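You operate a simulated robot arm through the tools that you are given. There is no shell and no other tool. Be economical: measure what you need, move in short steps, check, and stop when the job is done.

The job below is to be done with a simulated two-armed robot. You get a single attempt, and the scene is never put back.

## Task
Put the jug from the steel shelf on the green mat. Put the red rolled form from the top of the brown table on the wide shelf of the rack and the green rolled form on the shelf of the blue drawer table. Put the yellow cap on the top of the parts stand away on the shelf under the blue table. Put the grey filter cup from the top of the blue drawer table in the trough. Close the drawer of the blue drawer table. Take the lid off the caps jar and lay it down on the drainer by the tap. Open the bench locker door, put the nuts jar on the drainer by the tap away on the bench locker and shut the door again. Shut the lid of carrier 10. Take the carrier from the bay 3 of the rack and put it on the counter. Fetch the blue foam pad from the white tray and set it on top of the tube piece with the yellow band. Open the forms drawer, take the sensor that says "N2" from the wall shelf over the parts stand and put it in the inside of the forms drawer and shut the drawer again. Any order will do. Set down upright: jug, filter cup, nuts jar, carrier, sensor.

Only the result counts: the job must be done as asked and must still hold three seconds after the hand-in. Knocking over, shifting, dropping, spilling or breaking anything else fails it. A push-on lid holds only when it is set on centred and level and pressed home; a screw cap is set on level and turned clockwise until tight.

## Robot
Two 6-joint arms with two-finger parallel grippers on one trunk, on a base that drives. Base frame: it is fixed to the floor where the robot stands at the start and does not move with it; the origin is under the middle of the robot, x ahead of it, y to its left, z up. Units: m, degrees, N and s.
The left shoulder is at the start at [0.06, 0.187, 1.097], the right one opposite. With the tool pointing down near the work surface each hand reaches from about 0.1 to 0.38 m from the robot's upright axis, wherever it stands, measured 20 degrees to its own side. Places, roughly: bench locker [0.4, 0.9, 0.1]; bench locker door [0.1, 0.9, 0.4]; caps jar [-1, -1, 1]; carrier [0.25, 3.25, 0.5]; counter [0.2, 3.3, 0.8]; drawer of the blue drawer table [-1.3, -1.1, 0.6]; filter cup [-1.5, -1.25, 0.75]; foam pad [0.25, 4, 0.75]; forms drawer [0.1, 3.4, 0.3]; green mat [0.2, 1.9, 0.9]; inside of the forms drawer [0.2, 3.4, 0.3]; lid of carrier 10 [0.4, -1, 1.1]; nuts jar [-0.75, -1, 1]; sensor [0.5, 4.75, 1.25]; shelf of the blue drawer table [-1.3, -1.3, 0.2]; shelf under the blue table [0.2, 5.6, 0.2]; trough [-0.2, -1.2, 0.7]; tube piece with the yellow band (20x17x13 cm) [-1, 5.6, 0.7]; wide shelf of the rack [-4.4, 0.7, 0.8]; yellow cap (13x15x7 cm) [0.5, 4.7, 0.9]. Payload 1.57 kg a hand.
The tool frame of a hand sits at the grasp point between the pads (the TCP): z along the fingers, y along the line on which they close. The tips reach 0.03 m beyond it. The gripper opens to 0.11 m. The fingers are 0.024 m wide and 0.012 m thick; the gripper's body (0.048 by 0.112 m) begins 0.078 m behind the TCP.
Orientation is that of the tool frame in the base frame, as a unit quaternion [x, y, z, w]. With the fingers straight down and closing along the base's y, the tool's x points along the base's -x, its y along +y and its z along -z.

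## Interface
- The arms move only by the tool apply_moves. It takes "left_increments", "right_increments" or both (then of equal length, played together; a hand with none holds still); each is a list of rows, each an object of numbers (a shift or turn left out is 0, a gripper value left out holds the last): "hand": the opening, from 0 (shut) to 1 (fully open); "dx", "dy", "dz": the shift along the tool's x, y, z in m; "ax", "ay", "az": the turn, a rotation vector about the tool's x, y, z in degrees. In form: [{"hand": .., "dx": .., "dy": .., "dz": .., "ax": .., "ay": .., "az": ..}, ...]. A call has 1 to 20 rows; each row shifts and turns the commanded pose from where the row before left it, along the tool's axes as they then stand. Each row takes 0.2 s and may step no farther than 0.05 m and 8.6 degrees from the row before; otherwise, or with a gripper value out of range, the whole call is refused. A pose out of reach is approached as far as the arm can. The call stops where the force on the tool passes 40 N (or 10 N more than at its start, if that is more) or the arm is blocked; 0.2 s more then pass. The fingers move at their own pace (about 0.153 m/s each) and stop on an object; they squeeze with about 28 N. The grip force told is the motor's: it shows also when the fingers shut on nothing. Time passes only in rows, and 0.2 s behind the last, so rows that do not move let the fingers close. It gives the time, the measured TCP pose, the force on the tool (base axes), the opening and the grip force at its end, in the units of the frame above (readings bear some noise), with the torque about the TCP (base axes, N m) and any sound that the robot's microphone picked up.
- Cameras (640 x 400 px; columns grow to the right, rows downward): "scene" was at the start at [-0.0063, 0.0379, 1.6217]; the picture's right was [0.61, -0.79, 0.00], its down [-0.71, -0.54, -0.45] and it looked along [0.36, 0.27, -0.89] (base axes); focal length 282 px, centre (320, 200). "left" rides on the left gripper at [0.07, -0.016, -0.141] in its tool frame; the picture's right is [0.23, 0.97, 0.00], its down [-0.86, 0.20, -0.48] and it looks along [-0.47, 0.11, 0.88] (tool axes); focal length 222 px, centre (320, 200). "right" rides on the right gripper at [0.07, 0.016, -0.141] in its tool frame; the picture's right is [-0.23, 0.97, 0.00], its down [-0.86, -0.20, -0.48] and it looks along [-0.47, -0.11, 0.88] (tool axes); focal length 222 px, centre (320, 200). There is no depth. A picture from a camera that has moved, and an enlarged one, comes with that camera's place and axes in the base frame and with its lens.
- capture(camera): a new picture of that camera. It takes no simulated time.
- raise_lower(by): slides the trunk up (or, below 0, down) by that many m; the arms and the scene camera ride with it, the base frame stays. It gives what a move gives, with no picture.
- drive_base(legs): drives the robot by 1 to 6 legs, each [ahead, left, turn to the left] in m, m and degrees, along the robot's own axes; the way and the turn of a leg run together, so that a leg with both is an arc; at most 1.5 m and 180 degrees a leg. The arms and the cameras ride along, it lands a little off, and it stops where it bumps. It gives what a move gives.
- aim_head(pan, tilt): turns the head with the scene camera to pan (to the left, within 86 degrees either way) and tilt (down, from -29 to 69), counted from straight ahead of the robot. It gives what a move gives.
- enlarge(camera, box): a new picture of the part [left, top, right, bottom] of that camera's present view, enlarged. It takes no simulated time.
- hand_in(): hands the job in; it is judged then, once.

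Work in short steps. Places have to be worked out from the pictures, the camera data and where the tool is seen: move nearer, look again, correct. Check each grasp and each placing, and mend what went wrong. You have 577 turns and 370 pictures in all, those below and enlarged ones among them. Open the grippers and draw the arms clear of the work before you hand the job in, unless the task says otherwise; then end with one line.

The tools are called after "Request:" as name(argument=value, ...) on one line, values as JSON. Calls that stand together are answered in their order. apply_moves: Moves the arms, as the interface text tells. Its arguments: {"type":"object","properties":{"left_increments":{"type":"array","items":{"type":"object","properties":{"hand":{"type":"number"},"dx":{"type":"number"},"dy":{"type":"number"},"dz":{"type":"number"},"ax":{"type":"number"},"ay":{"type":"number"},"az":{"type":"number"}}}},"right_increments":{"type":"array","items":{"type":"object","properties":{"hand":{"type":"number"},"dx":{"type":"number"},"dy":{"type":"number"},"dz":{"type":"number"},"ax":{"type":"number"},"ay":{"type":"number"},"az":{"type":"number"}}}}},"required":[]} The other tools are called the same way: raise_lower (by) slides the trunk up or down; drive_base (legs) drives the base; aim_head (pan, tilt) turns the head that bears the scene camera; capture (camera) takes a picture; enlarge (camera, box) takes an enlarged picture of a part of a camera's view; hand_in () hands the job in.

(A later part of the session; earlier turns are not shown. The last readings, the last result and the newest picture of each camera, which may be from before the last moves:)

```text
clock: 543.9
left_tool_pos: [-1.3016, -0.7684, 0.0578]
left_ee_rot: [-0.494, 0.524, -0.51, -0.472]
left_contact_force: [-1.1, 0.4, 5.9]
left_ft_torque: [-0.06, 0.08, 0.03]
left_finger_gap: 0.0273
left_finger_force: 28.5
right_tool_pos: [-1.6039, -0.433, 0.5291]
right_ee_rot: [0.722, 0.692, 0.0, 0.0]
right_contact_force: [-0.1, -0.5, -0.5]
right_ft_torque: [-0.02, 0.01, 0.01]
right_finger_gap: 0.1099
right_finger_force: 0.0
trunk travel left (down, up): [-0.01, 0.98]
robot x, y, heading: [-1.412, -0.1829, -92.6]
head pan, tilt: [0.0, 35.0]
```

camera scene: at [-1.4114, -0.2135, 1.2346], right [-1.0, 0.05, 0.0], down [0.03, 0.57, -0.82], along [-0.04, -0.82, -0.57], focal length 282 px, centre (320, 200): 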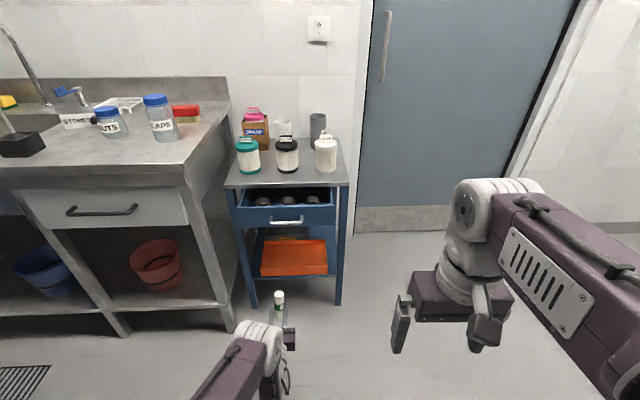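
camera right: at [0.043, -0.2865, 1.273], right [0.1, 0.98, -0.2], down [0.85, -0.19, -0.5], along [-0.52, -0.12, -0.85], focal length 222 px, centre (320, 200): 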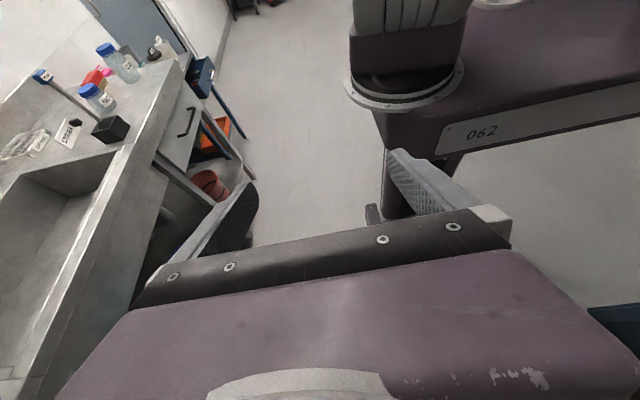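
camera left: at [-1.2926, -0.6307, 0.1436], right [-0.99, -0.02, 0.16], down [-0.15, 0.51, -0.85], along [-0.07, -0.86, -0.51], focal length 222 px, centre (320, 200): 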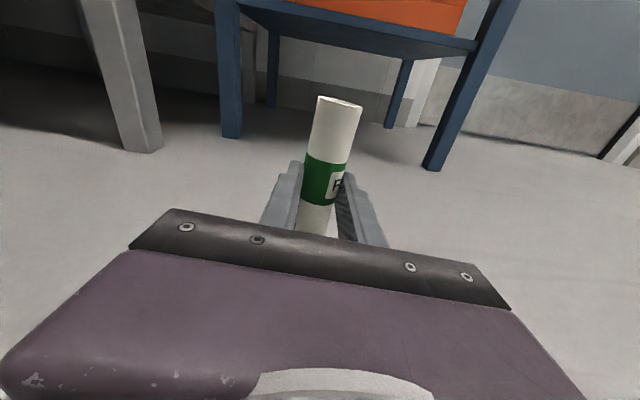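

Roll stands on the floor. Open slightly, go up 3.5 cm, regrip.

Request:
apply_moves(left_increments=[{"hand": 0.3}, {"hand": 0.36}, {"hand": 0.4}, {"dx": 0.018}, {"dx": 0.017}, {}])

Request:
capture(camera="left")

Request:
apply_moves(left_increments=[{"hand": 0.25}, {"hand": 0.15}, {"hand": 0.1}, {"hand": 0.1}])

```text
clock: 545.3
left_tool_pos: [-1.3052, -0.7702, 0.0918]
left_ee_rot: [-0.493, 0.525, -0.508, -0.472]
left_contact_force: [0.2, 0.3, 0.3]
left_ft_torque: [-0.01, -0.02, -0.02]
left_finger_gap: 0.044
left_finger_force: 0.0
right_tool_pos: [-1.6042, -0.4337, 0.5284]
right_ee_rot: [0.722, 0.692, -0.001, -0.001]
right_contact_force: [0.5, 0.8, 0.1]
right_ft_torque: [0.03, -0.02, -0.01]
right_finger_gap: 0.11
right_finger_force: 0.0
trunk travel left (down, up): [-0.01, 0.98]
robot x, y, heading: [-1.4137, -0.188, -92.5]
head pan, tilt: [0.0, 35.0]
```

```text
178 pictures are left
camera left: at [-1.2939, -0.6305, 0.1666], right [-0.99, -0.01, 0.16], down [-0.14, 0.51, -0.85], along [-0.07, -0.86, -0.51], focal length 222 px, centre (320, 200)
```

left: 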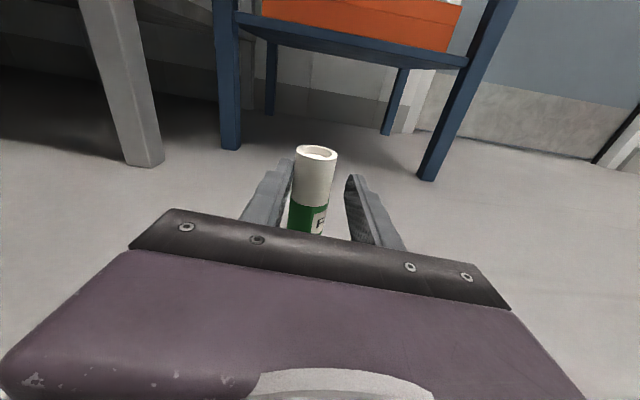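

```text
clock: 546.3
left_tool_pos: [-1.3055, -0.7687, 0.0909]
left_ee_rot: [-0.494, 0.525, -0.509, -0.471]
left_contact_force: [0.0, 0.4, 1.0]
left_ft_torque: [-0.03, 0.02, 0.0]
left_finger_gap: 0.0272
left_finger_force: 28.0
right_tool_pos: [-1.6044, -0.4351, 0.5296]
right_ee_rot: [0.722, 0.692, -0.001, -0.002]
right_contact_force: [0.7, 0.9, 0.8]
right_ft_torque: [0.0, 0.01, -0.01]
right_finger_gap: 0.11
right_finger_force: 0.0
trunk travel left (down, up): [-0.01, 0.98]
robot x, y, heading: [-1.4131, -0.1859, -92.6]
head pan, tilt: [0.0, 35.0]
```

Regripped near the top (TCP 0.091 above its base). Raise the arm itself (keep the trunk low for reach), extend forward, and turn to -105° for a diagonal entry.

Request:
apply_moves(left_increments=[{"dx": 0.045}, {"dx": 0.045}, {"dx": 0.045}, {"dx": 0.045}, {"dx": 0.045}, {"dx": 0.03}, {}])

Request:
drive_base(legs=[[0, 0, -12.4]])

Request:
capture(camera="left")

```text
clock: 547.9
left_tool_pos: [-1.3217, -0.7779, 0.3454]
left_ee_rot: [-0.494, 0.524, -0.509, -0.472]
left_contact_force: [1.1, -0.5, 0.4]
left_ft_torque: [0.04, 0.02, 0.03]
left_finger_gap: 0.0277
left_finger_force: 28.0
right_tool_pos: [-1.6037, -0.4352, 0.5291]
right_ee_rot: [0.722, 0.692, -0.001, -0.001]
right_contact_force: [-0.3, -0.1, 0.5]
right_ft_torque: [-0.02, -0.01, 0.01]
right_finger_gap: 0.1098
right_finger_force: 0.0
trunk travel left (down, up): [-0.01, 0.98]
robot x, y, heading: [-1.4153, -0.187, -92.4]
head pan, tilt: [0.0, 35.0]
```

```text
clock: 549.1
left_tool_pos: [-1.4525, -0.7835, 0.3452]
left_ee_rot: [-0.433, 0.576, -0.454, -0.524]
left_contact_force: [0.1, -0.2, -0.3]
left_ft_torque: [0.0, 0.0, -0.03]
left_finger_gap: 0.0277
left_finger_force: 27.8
right_tool_pos: [-1.6531, -0.3876, 0.5292]
right_ee_rot: [0.793, 0.609, -0.001, -0.001]
right_contact_force: [-0.2, -0.3, -0.1]
right_ft_torque: [0.04, -0.03, 0.0]
right_finger_gap: 0.1099
right_finger_force: 0.1
trunk travel left (down, up): [-0.01, 0.98]
robot x, y, heading: [-1.4164, -0.1839, -104.9]
head pan, tilt: [0.0, 35.0]
```

```text
177 pictures are left
camera left: at [-1.4118, -0.651, 0.4201], right [-0.97, 0.2, 0.16], down [-0.03, 0.53, -0.85], along [-0.25, -0.82, -0.51], focal length 222 px, centre (320, 200)
```

left: 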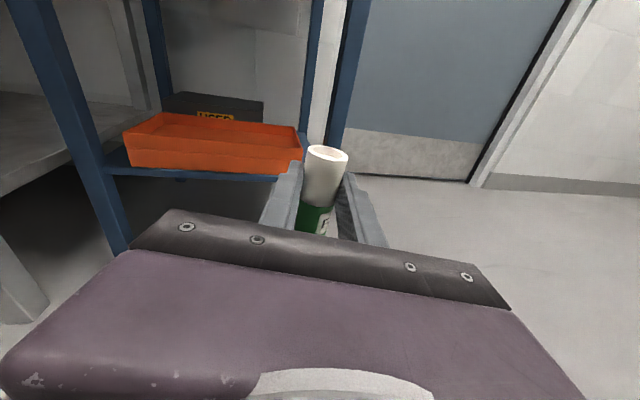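

Target for the roll: (-1.48,-1.34). Raise 0.045, extend the arm 0.16, drive part-way and look.

Request:
raise_lower(by=0.045)

Request:
apply_moves(left_increments=[{"dz": 0.04}, {"dz": 0.04}, {"dz": 0.04}, {"dz": 0.04}, {}])

Request:
drive_base(legs=[[0.1, 0.117, 0]])

Request:
capture(camera="left")

```text
clock: 550.0
left_tool_pos: [-1.4526, -0.7852, 0.39]
left_ee_rot: [-0.434, 0.575, -0.454, -0.524]
left_contact_force: [-0.1, -0.8, -0.6]
left_ft_torque: [-0.03, 0.0, -0.02]
left_finger_gap: 0.0273
left_finger_force: 28.2
right_tool_pos: [-1.6536, -0.3874, 0.5731]
right_ee_rot: [0.793, 0.609, -0.001, -0.002]
right_contact_force: [-0.6, 1.4, -0.1]
right_ft_torque: [-0.03, -0.01, 0.02]
right_finger_gap: 0.1101
right_finger_force: 0.0
trunk travel left (down, up): [-0.055, 0.935]
robot x, y, heading: [-1.4154, -0.1885, -105.1]
head pan, tilt: [0.0, 35.0]
```

```text
clock: 551.2
left_tool_pos: [-1.4863, -0.9392, 0.3833]
left_ee_rot: [-0.435, 0.576, -0.455, -0.521]
left_contact_force: [0.9, 0.4, -0.5]
left_ft_torque: [0.0, 0.0, -0.01]
left_finger_gap: 0.0276
left_finger_force: 27.9
right_tool_pos: [-1.6531, -0.3878, 0.5745]
right_ee_rot: [0.793, 0.609, -0.001, -0.001]
right_contact_force: [0.4, 0.1, 1.1]
right_ft_torque: [0.02, -0.01, 0.01]
right_finger_gap: 0.1102
right_finger_force: 0.0
trunk travel left (down, up): [-0.055, 0.935]
robot x, y, heading: [-1.4155, -0.1842, -105.0]
head pan, tilt: [0.0, 35.0]
```

```text
clock: 552.6
left_tool_pos: [-1.4007, -1.0643, 0.384]
left_ee_rot: [-0.436, 0.574, -0.456, -0.522]
left_contact_force: [0.3, 0.3, -0.5]
left_ft_torque: [0.06, 0.01, 0.0]
left_finger_gap: 0.0276
left_finger_force: 27.7
right_tool_pos: [-1.5675, -0.5129, 0.5735]
right_ee_rot: [0.793, 0.609, 0.0, 0.0]
right_contact_force: [-0.2, -0.3, 0.3]
right_ft_torque: [-0.02, -0.03, -0.03]
right_finger_gap: 0.1102
right_finger_force: 0.1
trunk travel left (down, up): [-0.055, 0.935]
robot x, y, heading: [-1.3304, -0.3129, -105.0]
head pan, tilt: [0.0, 35.0]
```

```text
176 pictures are left
camera left: at [-1.3608, -0.9308, 0.4595], right [-0.97, 0.19, 0.16], down [-0.03, 0.53, -0.85], along [-0.25, -0.83, -0.51], focal length 222 px, centre (320, 200)
```

left: 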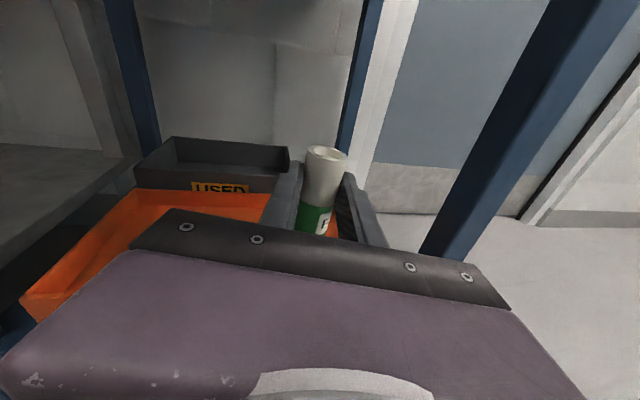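

Clear of leg and box. Go in 0.28.

Request:
drive_base(legs=[[0.15, 0, 0]])

Request:
capture(camera="left")

```text
clock: 554.0
left_tool_pos: [-1.4407, -1.2112, 0.3833]
left_ee_rot: [-0.435, 0.574, -0.455, -0.523]
left_contact_force: [0.5, 0.5, -0.5]
left_ft_torque: [0.03, 0.01, -0.02]
left_finger_gap: 0.0273
left_finger_force: 28.3
right_tool_pos: [-1.6072, -0.6586, 0.5733]
right_ee_rot: [0.794, 0.608, -0.001, -0.002]
right_contact_force: [0.6, -0.2, -0.1]
right_ft_torque: [0.02, 0.01, 0.01]
right_finger_gap: 0.11
right_finger_force: 0.0
trunk travel left (down, up): [-0.055, 0.935]
robot x, y, heading: [-1.365, -0.4568, -105.1]
head pan, tilt: [0.0, 35.0]
```

```text
175 pictures are left
camera left: at [-1.4017, -1.0778, 0.4594], right [-0.97, 0.2, 0.16], down [-0.03, 0.53, -0.85], along [-0.25, -0.83, -0.51], focal length 222 px, centre (320, 200)
```

left: 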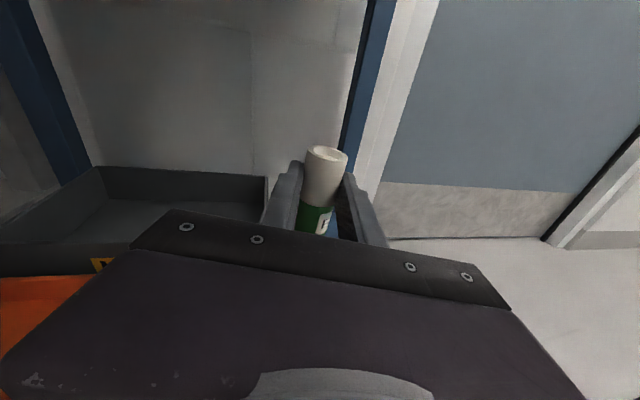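

Request:
drive_base(legs=[[0.12, 0, 0]])

Request:
capture(camera="left")

Request:
capture(camera="scene")

```text
clock: 555.2
left_tool_pos: [-1.4725, -1.3253, 0.3835]
left_ee_rot: [-0.435, 0.575, -0.455, -0.522]
left_contact_force: [-0.3, 0.6, 0.6]
left_ft_torque: [0.01, 0.02, 0.0]
left_finger_gap: 0.0277
left_finger_force: 27.9
right_tool_pos: [-1.6386, -0.7739, 0.5737]
right_ee_rot: [0.794, 0.607, -0.001, -0.001]
right_contact_force: [0.6, -0.6, -0.4]
right_ft_torque: [0.01, -0.02, 0.01]
right_finger_gap: 0.11
right_finger_force: 0.1
trunk travel left (down, up): [-0.055, 0.935]
robot x, y, heading: [-1.3985, -0.5745, -104.9]
head pan, tilt: [0.0, 35.0]
```

```text
174 pictures are left
camera left: at [-1.4326, -1.1927, 0.4595], right [-0.97, 0.19, 0.16], down [-0.03, 0.53, -0.85], along [-0.25, -0.83, -0.51], focal length 222 px, centre (320, 200)
```

left: 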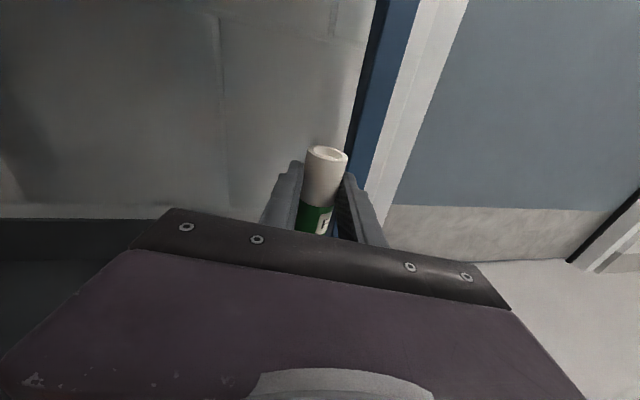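

```text
173 pictures are left
camera scene: at [-1.402, -0.5994, 0.9896], right [-0.97, 0.26, 0.0], down [0.15, 0.55, -0.82], along [-0.21, -0.79, -0.57], focal length 282 px, centre (320, 200)
```

scene: 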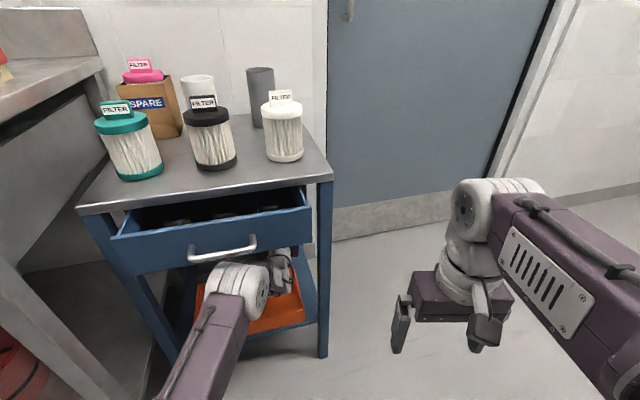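

Lower the roll onto the shelf.

Request:
apply_moves(left_increments=[{"dx": -0.02}, {"dx": -0.02}, {"dx": -0.02}])

Request:
apply_moves(left_increments=[{"dx": -0.006}])

Request:
apply_moves(left_increments=[{"dx": -0.005}])

Request:
apply_moves(left_increments=[{"dx": -0.005}])

```text
clock: 556.0
left_tool_pos: [-1.4693, -1.3251, 0.3253]
left_ee_rot: [-0.437, 0.574, -0.457, -0.52]
left_contact_force: [-0.2, 0.3, -0.3]
left_ft_torque: [-0.03, -0.03, -0.01]
left_finger_gap: 0.0273
left_finger_force: 27.6
right_tool_pos: [-1.6378, -0.773, 0.5739]
right_ee_rot: [0.794, 0.608, -0.002, -0.002]
right_contact_force: [0.3, 0.3, 0.1]
right_ft_torque: [-0.04, 0.01, -0.03]
right_finger_gap: 0.11
right_finger_force: 0.0
trunk travel left (down, up): [-0.055, 0.935]
robot x, y, heading: [-1.3996, -0.5728, -105.2]
head pan, tilt: [0.0, 35.0]
```

```text
clock: 556.4
left_tool_pos: [-1.4704, -1.3255, 0.324]
left_ee_rot: [-0.436, 0.571, -0.46, -0.522]
left_contact_force: [-1.7, -1.6, 14.8]
left_ft_torque: [1.06, -0.65, 0.04]
left_finger_gap: 0.0275
left_finger_force: 28.8
right_tool_pos: [-1.6383, -0.7726, 0.5753]
right_ee_rot: [0.795, 0.607, -0.001, 0.0]
right_contact_force: [-0.1, 0.9, 0.4]
right_ft_torque: [0.01, 0.01, 0.02]
right_finger_gap: 0.1099
right_finger_force: 0.0
trunk travel left (down, up): [-0.055, 0.935]
robot x, y, heading: [-1.4003, -0.5715, -105.0]
head pan, tilt: [0.0, 35.0]
```

```text
clock: 556.8
left_tool_pos: [-1.4687, -1.3254, 0.3238]
left_ee_rot: [-0.434, 0.568, -0.462, -0.525]
left_contact_force: [-0.2, -3.6, 40.5]
left_ft_torque: [3.0, -1.59, -0.11]
left_finger_gap: 0.0276
left_finger_force: 28.0
right_tool_pos: [-1.6384, -0.7709, 0.5752]
right_ee_rot: [0.794, 0.608, -0.002, 0.001]
right_contact_force: [-0.3, 1.0, 0.6]
right_ft_torque: [-0.03, 0.01, 0.0]
right_finger_gap: 0.1098
right_finger_force: 0.1
trunk travel left (down, up): [-0.055, 0.935]
robot x, y, heading: [-1.3958, -0.5727, -105.3]
head pan, tilt: [0.0, 35.0]
```

```text
clock: 557.1
left_tool_pos: [-1.4691, -1.3272, 0.3244]
left_ee_rot: [-0.432, 0.564, -0.465, -0.528]
left_contact_force: [-1.0, -5.6, 22.0]
left_ft_torque: [1.54, -0.87, -0.06]
left_finger_gap: 0.0272
left_finger_force: 28.4
right_tool_pos: [-1.6384, -0.7733, 0.5741]
right_ee_rot: [0.794, 0.609, -0.002, 0.0]
right_contact_force: [0.1, -0.6, 0.9]
right_ft_torque: [0.01, 0.0, 0.01]
right_finger_gap: 0.1098
right_finger_force: 0.1
trunk travel left (down, up): [-0.055, 0.935]
robot x, y, heading: [-1.4027, -0.5704, -105.3]
head pan, tilt: [0.0, 35.0]
stopped in row 1 (left hand): the force on the tool passed its limit (the readings are from after the stop); the commanded pose is now the measured one
```

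The palm's left side rests on the USED box rim. Lift, shift 0.042 to the right, and lower again.

Request:
apply_moves(left_increments=[{"dx": 0.025}, {"dy": 0.042, "ay": -2}, {}])

Request:
capture(camera="left")

Request:
apply_moves(left_increments=[{"dx": -0.02}])

Request:
apply_moves(left_increments=[{"dx": -0.008}])

```text
clock: 557.9
left_tool_pos: [-1.5109, -1.3174, 0.341]
left_ee_rot: [-0.442, 0.579, -0.453, -0.514]
left_contact_force: [0.2, 0.3, -0.9]
left_ft_torque: [0.01, 0.0, 0.01]
left_finger_gap: 0.0274
left_finger_force: 27.4
right_tool_pos: [-1.6383, -0.7752, 0.5744]
right_ee_rot: [0.793, 0.609, -0.001, -0.002]
right_contact_force: [0.2, -0.4, -0.1]
right_ft_torque: [0.0, 0.01, -0.03]
right_finger_gap: 0.1101
right_finger_force: 0.1
trunk travel left (down, up): [-0.055, 0.935]
robot x, y, heading: [-1.3967, -0.5731, -105.1]
head pan, tilt: [0.0, 35.0]
```

```text
172 pictures are left
camera left: at [-1.4731, -1.1849, 0.419], right [-0.97, 0.18, 0.16], down [-0.04, 0.55, -0.84], along [-0.24, -0.82, -0.52], focal length 222 px, centre (320, 200)
```

left: 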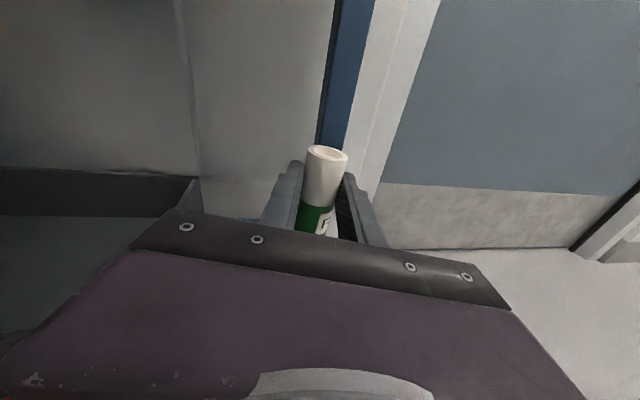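

```text
clock: 558.3
left_tool_pos: [-1.5109, -1.3169, 0.3212]
left_ee_rot: [-0.443, 0.578, -0.454, -0.514]
left_contact_force: [0.6, -0.3, 0.3]
left_ft_torque: [-0.01, -0.02, -0.02]
left_finger_gap: 0.0273
left_finger_force: 27.9
right_tool_pos: [-1.6386, -0.7729, 0.5743]
right_ee_rot: [0.794, 0.608, -0.001, -0.002]
right_contact_force: [0.3, -0.5, 0.3]
right_ft_torque: [0.0, 0.0, 0.0]
right_finger_gap: 0.1099
right_finger_force: 0.0
trunk travel left (down, up): [-0.055, 0.935]
robot x, y, heading: [-1.3984, -0.5705, -105.0]
head pan, tilt: [0.0, 35.0]
```

```text
clock: 558.7
left_tool_pos: [-1.5104, -1.3181, 0.3205]
left_ee_rot: [-0.44, 0.573, -0.457, -0.519]
left_contact_force: [0.7, 0.3, 24.3]
left_ft_torque: [2.09, -0.64, -0.11]
left_finger_gap: 0.0276
left_finger_force: 27.4
right_tool_pos: [-1.6378, -0.7715, 0.5754]
right_ee_rot: [0.793, 0.609, -0.002, 0.0]
right_contact_force: [0.0, -0.3, -0.3]
right_ft_torque: [-0.04, -0.02, -0.08]
right_finger_gap: 0.1101
right_finger_force: 0.0
trunk travel left (down, up): [-0.055, 0.935]
robot x, y, heading: [-1.3978, -0.5705, -105.2]
head pan, tilt: [0.0, 35.0]
```

The palm now meets the tray's back corner (tray is taller than thought). I tilt the hand 6.5° further nose-down, which gives the last centimetre, and lower.

Request:
apply_moves(left_increments=[{"dx": 0.012}, {"ay": -6.5}, {"dz": 0.012}, {"dx": -0.012}])

Request:
apply_moves(left_increments=[{"dx": -0.006}])

Request:
apply_moves(left_increments=[{"dx": -0.005}])

```text
clock: 559.7
left_tool_pos: [-1.5126, -1.328, 0.314]
left_ee_rot: [-0.467, 0.604, -0.43, -0.483]
left_contact_force: [-0.4, -0.1, 9.4]
left_ft_torque: [-0.17, 0.03, -0.03]
left_finger_gap: 0.0277
left_finger_force: 27.8
right_tool_pos: [-1.6383, -0.7733, 0.5745]
right_ee_rot: [0.794, 0.608, 0.0, -0.001]
right_contact_force: [-0.1, 0.4, -0.2]
right_ft_torque: [-0.02, 0.01, 0.0]
right_finger_gap: 0.11
right_finger_force: 0.0
trunk travel left (down, up): [-0.055, 0.935]
robot x, y, heading: [-1.3971, -0.5739, -105.1]
head pan, tilt: [0.0, 35.0]
```

```text
clock: 560.1
left_tool_pos: [-1.5121, -1.3264, 0.311]
left_ee_rot: [-0.466, 0.601, -0.432, -0.485]
left_contact_force: [-0.5, -0.8, 22.3]
left_ft_torque: [-0.52, 0.07, -0.03]
left_finger_gap: 0.0281
left_finger_force: 27.5
right_tool_pos: [-1.6375, -0.7725, 0.5757]
right_ee_rot: [0.794, 0.608, -0.002, 0.001]
right_contact_force: [-0.3, 0.5, 0.3]
right_ft_torque: [-0.03, -0.01, 0.0]
right_finger_gap: 0.1103
right_finger_force: 0.1
trunk travel left (down, up): [-0.055, 0.935]
robot x, y, heading: [-1.3999, -0.5699, -105.1]
head pan, tilt: [0.0, 35.0]
```

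```text
clock: 560.6
left_tool_pos: [-1.5133, -1.3292, 0.3109]
left_ee_rot: [-0.463, 0.599, -0.433, -0.489]
left_contact_force: [-2.3, -4.5, 14.5]
left_ft_torque: [1.17, -0.31, 0.09]
left_finger_gap: 0.0272
left_finger_force: 27.8
right_tool_pos: [-1.638, -0.7732, 0.5752]
right_ee_rot: [0.793, 0.609, -0.002, 0.0]
right_contact_force: [-0.3, 0.1, 0.0]
right_ft_torque: [0.0, 0.02, -0.02]
right_finger_gap: 0.1101
right_finger_force: 0.0
trunk travel left (down, up): [-0.055, 0.935]
robot x, y, heading: [-1.3976, -0.574, -105.3]
head pan, tilt: [0.0, 35.0]
stopped in row 1 (left hand): the force on the tool passed its limit (the readings are from after the stop); the commanded pose is now the measured one
```

The roll's edge touches the shelf. Relax 3 mm and open slowly.

Request:
apply_moves(left_increments=[{"dx": 0.003}, {"hand": 0.27}, {"hand": 0.29}, {"hand": 0.31}, {"hand": 0.34}, {"hand": 0.38}, {"hand": 0.42}, {}])

Request:
capture(camera="left")

```text
clock: 562.4
left_tool_pos: [-1.5107, -1.328, 0.3104]
left_ee_rot: [-0.465, 0.601, -0.432, -0.486]
left_contact_force: [-3.5, -0.7, 10.2]
left_ft_torque: [0.86, -0.13, 0.26]
left_finger_gap: 0.0462
left_finger_force: 0.0
right_tool_pos: [-1.6388, -0.7726, 0.5738]
right_ee_rot: [0.794, 0.608, -0.001, 0.0]
right_contact_force: [-0.4, 1.2, -0.4]
right_ft_torque: [0.02, -0.01, 0.04]
right_finger_gap: 0.1098
right_finger_force: 0.1
trunk travel left (down, up): [-0.055, 0.935]
robot x, y, heading: [-1.3941, -0.5717, -105.3]
head pan, tilt: [0.0, 35.0]
```

```text
171 pictures are left
camera left: at [-1.4769, -1.2037, 0.4018], right [-0.97, 0.16, 0.16], down [-0.03, 0.62, -0.78], along [-0.22, -0.77, -0.6], focal length 222 px, centre (320, 200)
```

left: 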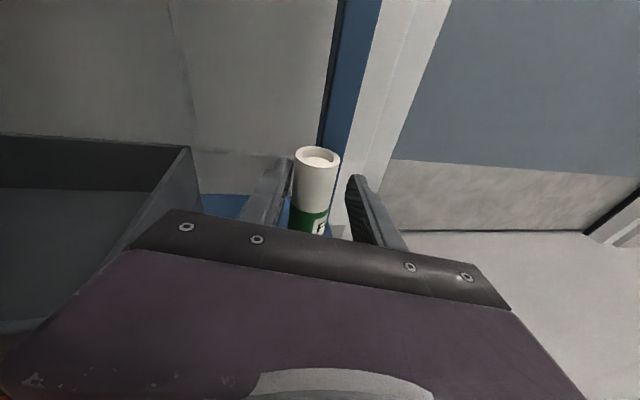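

Released and standing. Rise 6 cm above it, then back out.

Request:
apply_moves(left_increments=[{"dx": 0.02}, {"dx": 0.02}, {"dx": 0.02}, {}])

Request:
drive_base(legs=[[-0.35, 0, 0]])

Request:
capture(camera="left")

Request:
capture(camera="scene")

```text
clock: 563.4
left_tool_pos: [-1.5179, -1.3374, 0.3679]
left_ee_rot: [-0.466, 0.601, -0.432, -0.485]
left_contact_force: [0.0, 0.6, 0.3]
left_ft_torque: [-0.04, -0.03, 0.0]
left_finger_gap: 0.0463
left_finger_force: 0.0
right_tool_pos: [-1.6379, -0.7737, 0.5749]
right_ee_rot: [0.794, 0.608, -0.001, -0.002]
right_contact_force: [-0.5, 0.3, -0.4]
right_ft_torque: [0.0, 0.01, 0.0]
right_finger_gap: 0.1098
right_finger_force: 0.0
trunk travel left (down, up): [-0.055, 0.935]
robot x, y, heading: [-1.3959, -0.5702, -105.3]
head pan, tilt: [0.0, 35.0]
```

```text
clock: 565.6
left_tool_pos: [-1.4256, -1.0006, 0.3674]
left_ee_rot: [-0.467, 0.601, -0.432, -0.484]
left_contact_force: [-0.7, 0.2, 0.3]
left_ft_torque: [0.01, 0.01, 0.02]
left_finger_gap: 0.0462
left_finger_force: 0.0
right_tool_pos: [-1.5464, -0.4387, 0.5736]
right_ee_rot: [0.792, 0.61, 0.0, -0.002]
right_contact_force: [-0.4, 0.3, -0.1]
right_ft_torque: [0.02, -0.01, -0.01]
right_finger_gap: 0.1101
right_finger_force: 0.1
trunk travel left (down, up): [-0.055, 0.935]
robot x, y, heading: [-1.3115, -0.2339, -104.7]
head pan, tilt: [0.0, 35.0]
```

```text
170 pictures are left
camera left: at [-1.3899, -0.8762, 0.4587], right [-0.98, 0.15, 0.16], down [-0.03, 0.62, -0.78], along [-0.22, -0.77, -0.6], focal length 222 px, centre (320, 200)
```

left: 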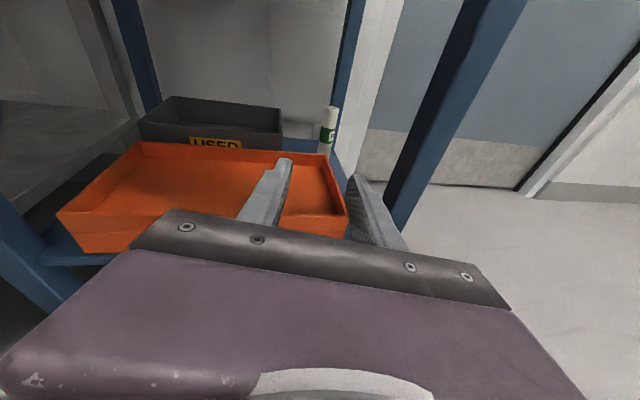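

```text
169 pictures are left
camera scene: at [-1.311, -0.2627, 0.9896], right [-0.97, 0.26, 0.0], down [0.15, 0.55, -0.82], along [-0.21, -0.79, -0.57], focal length 282 px, centre (320, 200)
```

scene: 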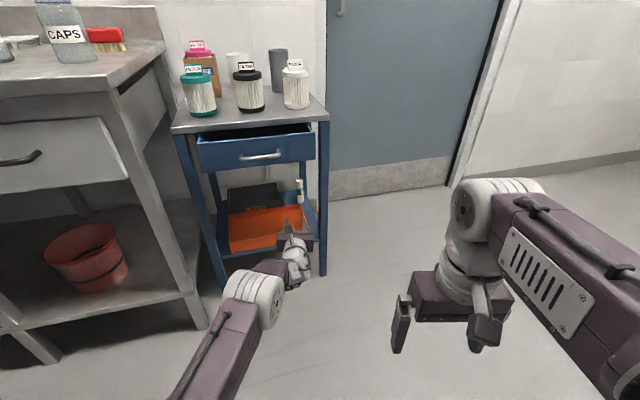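

Green roll stands on the shelf. Next: shut the blue table's drawer. Raise the closed hand to drawer height and square up.

Request:
drive_base(legs=[[-0.12, 0, 0], [0, -0.1, 14.7]])

Request:
raise_lower(by=0.27)

Request:
apply_moves(left_increments=[{"hand": 0}, {"ay": 8}, {}])

Request:
capture(camera="left")

```text
clock: 567.0
left_tool_pos: [-1.367, -0.9176, 0.366]
left_ee_rot: [-0.477, 0.593, -0.439, -0.477]
left_contact_force: [-0.5, 0.1, 0.3]
left_ft_torque: [0.01, -0.04, 0.03]
left_finger_gap: 0.0461
left_finger_force: 0.1
right_tool_pos: [-1.509, -0.3585, 0.5738]
right_ee_rot: [0.782, 0.623, -0.001, -0.001]
right_contact_force: [-0.7, -0.4, 1.1]
right_ft_torque: [0.03, 0.05, -0.01]
right_finger_gap: 0.1098
right_finger_force: 0.0
trunk travel left (down, up): [-0.055, 0.935]
robot x, y, heading: [-1.274, -0.1474, -103.3]
head pan, tilt: [0.0, 35.0]
stopped in leg 1: the robot was blocked; the commanded pose is now the measured one
```

```text
clock: 569.7
left_tool_pos: [-1.3665, -0.9173, 0.6368]
left_ee_rot: [-0.478, 0.592, -0.44, -0.477]
left_contact_force: [-0.3, 0.5, 1.3]
left_ft_torque: [0.01, -0.01, 0.02]
left_finger_gap: 0.0461
left_finger_force: 0.1
right_tool_pos: [-1.5081, -0.3596, 0.8438]
right_ee_rot: [0.782, 0.623, -0.002, -0.001]
right_contact_force: [0.2, -0.6, -0.3]
right_ft_torque: [0.03, 0.01, 0.02]
right_finger_gap: 0.1099
right_finger_force: 0.0
trunk travel left (down, up): [-0.325, 0.665]
robot x, y, heading: [-1.2796, -0.1496, -103.1]
head pan, tilt: [0.0, 35.0]
```

```text
clock: 570.5
left_tool_pos: [-1.3663, -0.9174, 0.6374]
left_ee_rot: [-0.446, 0.558, -0.473, -0.516]
left_contact_force: [0.7, -0.5, 0.1]
left_ft_torque: [-0.02, 0.01, 0.01]
left_finger_gap: 0.0
left_finger_force: 21.5
right_tool_pos: [-1.5079, -0.3585, 0.8437]
right_ee_rot: [0.782, 0.623, -0.002, -0.001]
right_contact_force: [0.4, -0.1, -0.5]
right_ft_torque: [0.02, 0.01, -0.02]
right_finger_gap: 0.1099
right_finger_force: 0.1
trunk travel left (down, up): [-0.325, 0.665]
robot x, y, heading: [-1.2753, -0.1503, -103.1]
head pan, tilt: [0.0, 35.0]
```

```text
168 pictures are left
camera left: at [-1.3331, -0.7811, 0.7093], right [-0.98, 0.15, 0.16], down [-0.06, 0.51, -0.86], along [-0.21, -0.85, -0.49], focal length 222 px, centre (320, 200)
```

left: 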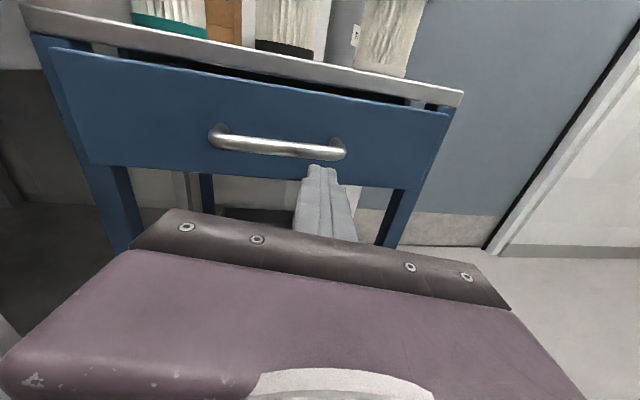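

Drawer handle just ahead. I push straight along -y using a combined base motion.

Request:
drive_base(legs=[[-0.007, 0.029, 0], [0.068, 0.016, 0]])

Request:
capture(camera="left")

```text
clock: 572.0
left_tool_pos: [-1.3367, -0.9881, 0.6347]
left_ee_rot: [-0.445, 0.559, -0.471, -0.517]
left_contact_force: [-0.2, 0.4, -0.4]
left_ft_torque: [-0.04, 0.02, 0.02]
left_finger_gap: 0.0
left_finger_force: 21.3
right_tool_pos: [-1.478, -0.4308, 0.8436]
right_ee_rot: [0.782, 0.623, -0.001, 0.0]
right_contact_force: [0.6, 0.8, 0.0]
right_ft_torque: [0.05, -0.03, -0.02]
right_finger_gap: 0.1101
right_finger_force: 0.1
trunk travel left (down, up): [-0.325, 0.665]
robot x, y, heading: [-1.2447, -0.2214, -102.9]
head pan, tilt: [0.0, 35.0]
```

```text
167 pictures are left
camera left: at [-1.3038, -0.8527, 0.7089], right [-0.98, 0.15, 0.16], down [-0.06, 0.51, -0.86], along [-0.21, -0.85, -0.49], focal length 222 px, centre (320, 200)
```

left: 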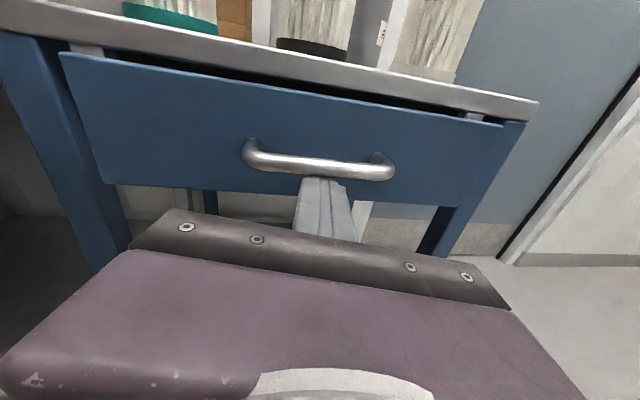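

Request:
drive_base(legs=[[0.049, 0.011, 0]])

Request:
capture(camera="left")

```text
clock: 572.9
left_tool_pos: [-1.3387, -1.0234, 0.6359]
left_ee_rot: [-0.444, 0.557, -0.474, -0.517]
left_contact_force: [4.7, 15.3, 2.2]
left_ft_torque: [-0.38, 0.06, 0.25]
left_finger_gap: 0.0001
left_finger_force: 21.6
right_tool_pos: [-1.4792, -0.4661, 0.844]
right_ee_rot: [0.782, 0.623, -0.003, 0.0]
right_contact_force: [0.8, -0.8, 0.0]
right_ft_torque: [0.01, -0.01, 0.0]
right_finger_gap: 0.1101
right_finger_force: 0.1
trunk travel left (down, up): [-0.325, 0.665]
robot x, y, heading: [-1.2446, -0.2582, -103.2]
head pan, tilt: [0.0, 35.0]
stopped in leg 1: the force on the tool passed its limit (the readings are from after the stop); the commanded pose is now the measured one
```

```text
166 pictures are left
camera left: at [-1.3044, -0.8861, 0.709], right [-0.98, 0.15, 0.16], down [-0.06, 0.51, -0.86], along [-0.21, -0.85, -0.49], focal length 222 px, centre (320, 200)
```

left: 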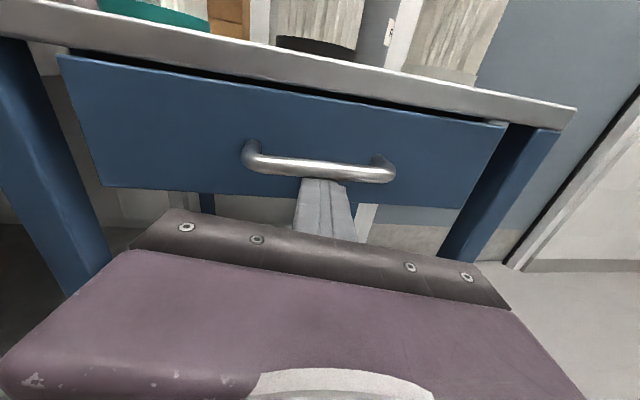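

Request:
drive_base(legs=[[-0.12, -0.03, 0]])

Request:
capture(camera="scene")

Request:
capture(camera="left")

```text
clock: 574.2
left_tool_pos: [-1.3392, -0.9003, 0.6354]
left_ee_rot: [-0.445, 0.557, -0.474, -0.516]
left_contact_force: [0.5, -0.3, -0.4]
left_ft_torque: [0.0, -0.01, 0.0]
left_finger_gap: 0.0
left_finger_force: 21.4
right_tool_pos: [-1.4806, -0.3437, 0.8435]
right_ee_rot: [0.781, 0.624, -0.002, -0.001]
right_contact_force: [-0.2, 0.0, -0.4]
right_ft_torque: [-0.04, 0.01, -0.05]
right_finger_gap: 0.1101
right_finger_force: 0.1
trunk travel left (down, up): [-0.325, 0.665]
robot x, y, heading: [-1.2499, -0.1324, -103.0]
head pan, tilt: [0.0, 35.0]
```

```text
165 pictures are left
camera scene: at [-1.251, -0.1597, 1.2596], right [-0.97, 0.22, 0.0], down [0.13, 0.56, -0.82], along [-0.18, -0.8, -0.57], focal length 282 px, centre (320, 200)
```

scene: 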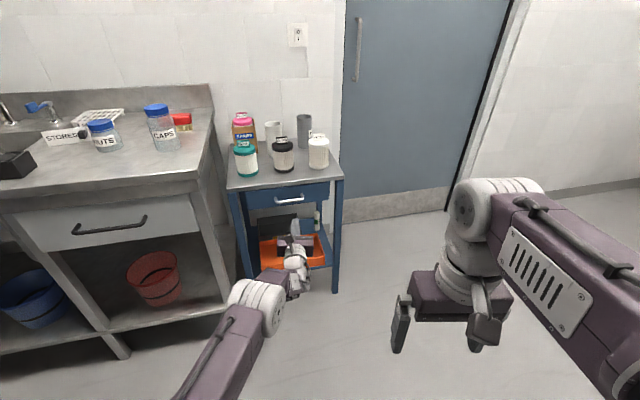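

```text
164 pictures are left
camera left: at [-1.3054, -0.7633, 0.7083], right [-0.98, 0.15, 0.16], down [-0.06, 0.51, -0.86], along [-0.21, -0.85, -0.49], focal length 222 px, centre (320, 200)
```

left: 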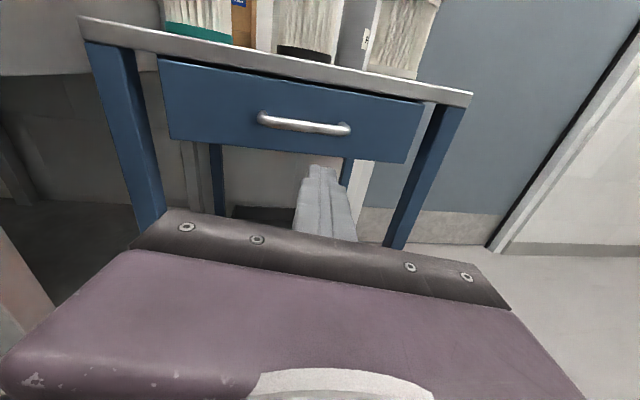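

Request:
enlarge(camera="scene", box=[220, 100, 360, 240])

```text
2.86 times, centred on (290, 170) of scene
camera zoom: at [-1.251, -0.1597, 1.2596], right [-0.97, 0.22, 0.0], down [0.13, 0.56, -0.82], along [-0.18, -0.8, -0.57], focal length 806 px, centre (406, 286)
```

zoom: 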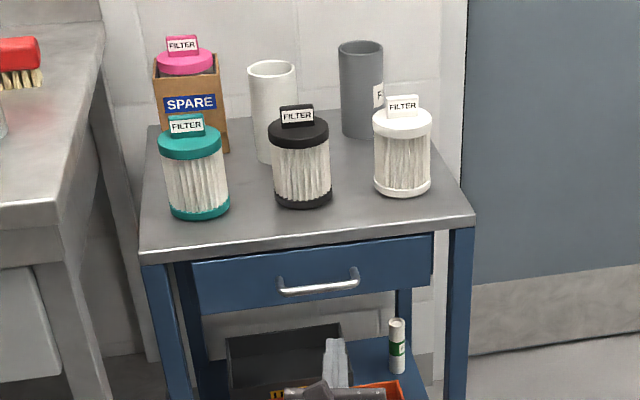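

Drawer is shut. Next the grey cup at ≈(-1.456,-1.378), top ≈0.845. Raise, reposition in front of it and tilt the hand 55° down.

Request:
raise_lower(by=0.36)

Request:
drive_base(legs=[[0, 0, 13], [0.12, 0, 0], [0, -0.33, 0]])

Request:
apply_moves(left_increments=[{"ay": -8, "hand": 1}, {"ay": -8}, {"ay": -8}, {"ay": -8}, {"ay": -8}, {"ay": -8}, {"ay": -8}, {}])

Request:
capture(camera="left")

```text
clock: 577.7
left_tool_pos: [-1.3379, -0.9008, 0.9949]
left_ee_rot: [-0.445, 0.558, -0.473, -0.516]
left_contact_force: [0.6, -0.1, 0.2]
left_ft_torque: [-0.04, 0.0, -0.01]
left_finger_gap: 0.0001
left_finger_force: 21.8
right_tool_pos: [-1.4801, -0.3446, 1.2041]
right_ee_rot: [0.782, 0.624, -0.001, -0.001]
right_contact_force: [-0.2, 0.1, 0.2]
right_ft_torque: [0.01, 0.01, 0.0]
right_finger_gap: 0.1099
right_finger_force: 0.0
trunk travel left (down, up): [-0.685, 0.305]
robot x, y, heading: [-1.2501, -0.1362, -103.1]
head pan, tilt: [0.0, 35.0]
```

```text
clock: 581.5
left_tool_pos: [-1.4941, -1.0235, 0.9947]
left_ee_rot: [0.505, -0.504, 0.529, 0.459]
left_contact_force: [0.5, -0.1, 0.1]
left_ft_torque: [-0.02, -0.01, 0.01]
left_finger_gap: 0.0
left_finger_force: 21.5
right_tool_pos: [-1.7586, -0.5144, 1.2045]
right_ee_rot: [0.706, 0.708, -0.002, -0.002]
right_contact_force: [-0.2, -0.2, -0.5]
right_ft_torque: [-0.01, 0.04, 0.01]
right_finger_gap: 0.1098
right_finger_force: 0.1
trunk travel left (down, up): [-0.685, 0.305]
robot x, y, heading: [-1.581, -0.2533, -89.9]
head pan, tilt: [0.0, 35.0]
```

```text
clock: 583.3
left_tool_pos: [-1.4883, -0.9712, 0.991]
left_ee_rot: [0.695, -0.66, 0.23, 0.168]
left_contact_force: [0.1, 0.1, -0.8]
left_ft_torque: [0.02, -0.02, 0.01]
left_finger_gap: 0.1097
left_finger_force: 0.1
left hand out of reach, approached as far as the arm can: row 5, 6, 7
right_tool_pos: [-1.7574, -0.5139, 1.2033]
right_ee_rot: [0.706, 0.708, -0.001, -0.002]
right_contact_force: [1.0, 0.5, 1.0]
right_ft_torque: [0.01, -0.02, 0.0]
right_finger_gap: 0.1098
right_finger_force: 0.1
trunk travel left (down, up): [-0.685, 0.305]
robot x, y, heading: [-1.5821, -0.2587, -90.1]
head pan, tilt: [0.0, 35.0]
```

```text
162 pictures are left
camera left: at [-1.4832, -0.9538, 1.1483], right [-0.96, -0.26, 0.06], down [-0.26, 0.96, -0.08], along [-0.03, -0.09, -1.0], focal length 222 px, centre (320, 200)
```

left: 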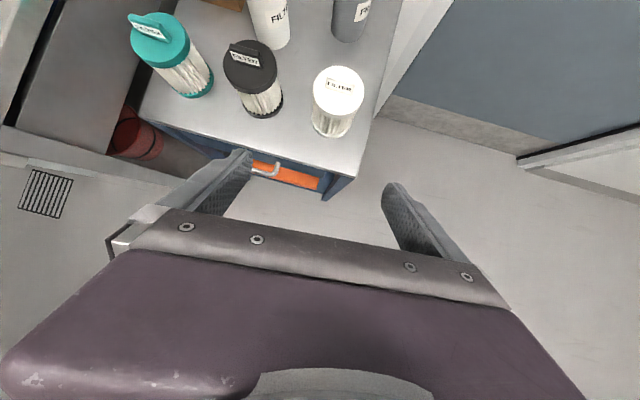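

Grey cup centre ≈(-1.462,-1.38). Drive 0.4 ahead above it and look.

Request:
drive_base(legs=[[0.39, 0.025, 0]])

Request:
capture(camera="left")

```text
clock: 585.8
left_tool_pos: [-1.4607, -1.3588, 0.9926]
left_ee_rot: [0.695, -0.66, 0.23, 0.169]
left_contact_force: [0.6, -0.2, -0.1]
left_ft_torque: [-0.01, 0.01, 0.0]
left_finger_gap: 0.1101
left_finger_force: 0.1
right_tool_pos: [-1.7316, -0.8993, 1.2036]
right_ee_rot: [0.705, 0.709, -0.001, -0.001]
right_contact_force: [0.0, -0.7, -0.7]
right_ft_torque: [0.0, -0.01, 0.0]
right_finger_gap: 0.11
right_finger_force: 0.0
trunk travel left (down, up): [-0.685, 0.305]
robot x, y, heading: [-1.5529, -0.6436, -90.1]
head pan, tilt: [0.0, 35.0]
```

```text
161 pictures are left
camera left: at [-1.4561, -1.3394, 1.149], right [-0.96, -0.26, 0.06], down [-0.27, 0.96, -0.08], along [-0.03, -0.09, -1.0], focal length 222 px, centre (320, 200)
```

left: 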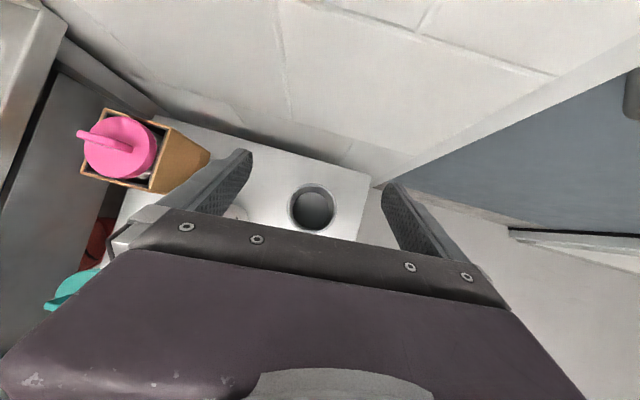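

Cup rim centre at (-1.458,-1.352), Ø≈0.061. Shift back 17 mm and lower 0.11, then check.

Request:
apply_moves(left_increments=[{"dx": -0.0143, "dy": -0.0032, "dz": -0.009}, {}])

Request:
raise_lower(by=-0.1)

Request:
capture(camera="left")

```text
clock: 586.4
left_tool_pos: [-1.4593, -1.3419, 0.9917]
left_ee_rot: [0.696, -0.66, 0.23, 0.168]
left_contact_force: [0.4, -0.2, 0.6]
left_ft_torque: [-0.03, 0.0, -0.01]
left_finger_gap: 0.1102
left_finger_force: 0.0
right_tool_pos: [-1.7317, -0.9015, 1.2046]
right_ee_rot: [0.705, 0.709, -0.001, -0.002]
right_contact_force: [0.9, 0.1, -1.0]
right_ft_torque: [0.02, -0.01, 0.01]
right_finger_gap: 0.1101
right_finger_force: 0.1
trunk travel left (down, up): [-0.685, 0.305]
robot x, y, heading: [-1.554, -0.6416, -90.0]
head pan, tilt: [0.0, 35.0]
```

```text
clock: 587.7
left_tool_pos: [-1.4571, -1.3412, 0.8924]
left_ee_rot: [0.695, -0.66, 0.23, 0.17]
left_contact_force: [0.0, 0.4, -0.4]
left_ft_torque: [0.01, 0.0, -0.05]
left_finger_gap: 0.11
left_finger_force: 0.1
right_tool_pos: [-1.732, -0.9003, 1.1045]
right_ee_rot: [0.705, 0.71, -0.001, -0.001]
right_contact_force: [-0.2, 1.2, -0.2]
right_ft_torque: [-0.01, 0.01, -0.02]
right_finger_gap: 0.11
right_finger_force: 0.2
trunk travel left (down, up): [-0.585, 0.405]
robot x, y, heading: [-1.5563, -0.6415, -89.9]
head pan, tilt: [0.0, 35.0]
```

```text
160 pictures are left
camera left: at [-1.4535, -1.3227, 1.0485], right [-0.96, -0.26, 0.06], down [-0.27, 0.96, -0.08], along [-0.03, -0.09, -1.0], focal length 222 px, centre (320, 200)
```

left: 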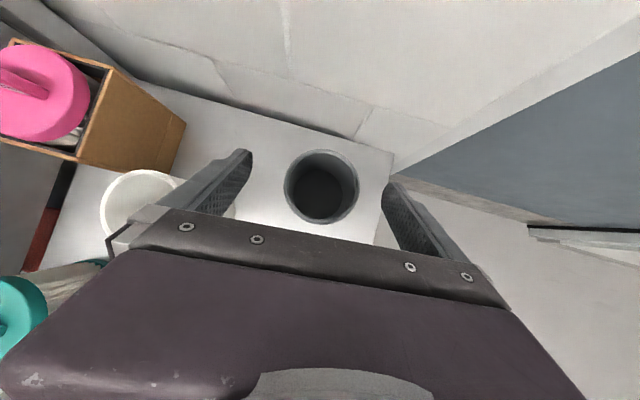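

The rim is at z≈0.89, cup Ø≈0.052, centred. Lower 2.5 cm and grip.

Request:
raise_lower(by=-0.025)

Request:
apply_moves(left_increments=[{"hand": 0.75}, {"hand": 0.6}, {"hand": 0.45}, {"hand": 0.35}, {"hand": 0.3}, {"hand": 0.3}])

Request:
capture(camera="left")

```text
clock: 588.4
left_tool_pos: [-1.4579, -1.3421, 0.866]
left_ee_rot: [0.695, -0.66, 0.23, 0.169]
left_contact_force: [-0.3, -0.1, 0.8]
left_ft_torque: [0.0, 0.01, 0.02]
left_finger_gap: 0.11
left_finger_force: 0.1
right_tool_pos: [-1.7323, -0.9008, 1.0785]
right_ee_rot: [0.705, 0.709, -0.002, -0.002]
right_contact_force: [0.1, 0.0, -0.8]
right_ft_torque: [0.01, 0.0, 0.0]
right_finger_gap: 0.1105
right_finger_force: 0.0
trunk travel left (down, up): [-0.56, 0.43]
robot x, y, heading: [-1.5514, -0.6441, -90.1]
head pan, tilt: [0.0, 35.0]
```

```text
clock: 589.8
left_tool_pos: [-1.4577, -1.3406, 0.8672]
left_ee_rot: [0.696, -0.659, 0.23, 0.169]
left_contact_force: [-0.1, -1.1, 2.9]
left_ft_torque: [-0.28, 0.2, 0.04]
left_finger_gap: 0.0659
left_finger_force: 27.8
right_tool_pos: [-1.7333, -0.9006, 1.079]
right_ee_rot: [0.705, 0.709, -0.002, -0.001]
right_contact_force: [0.0, 1.2, 0.2]
right_ft_torque: [-0.01, 0.0, -0.01]
right_finger_gap: 0.1104
right_finger_force: 0.0
trunk travel left (down, up): [-0.56, 0.43]
robot x, y, heading: [-1.5523, -0.641, -89.7]
head pan, tilt: [0.0, 35.0]
```

```text
159 pictures are left
camera left: at [-1.4536, -1.3227, 1.0239], right [-0.96, -0.26, 0.06], down [-0.27, 0.96, -0.08], along [-0.03, -0.09, -1.0], focal length 222 px, centre (320, 200)
```

left: 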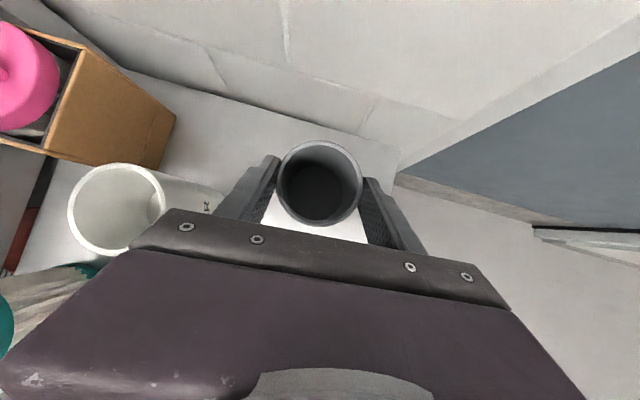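

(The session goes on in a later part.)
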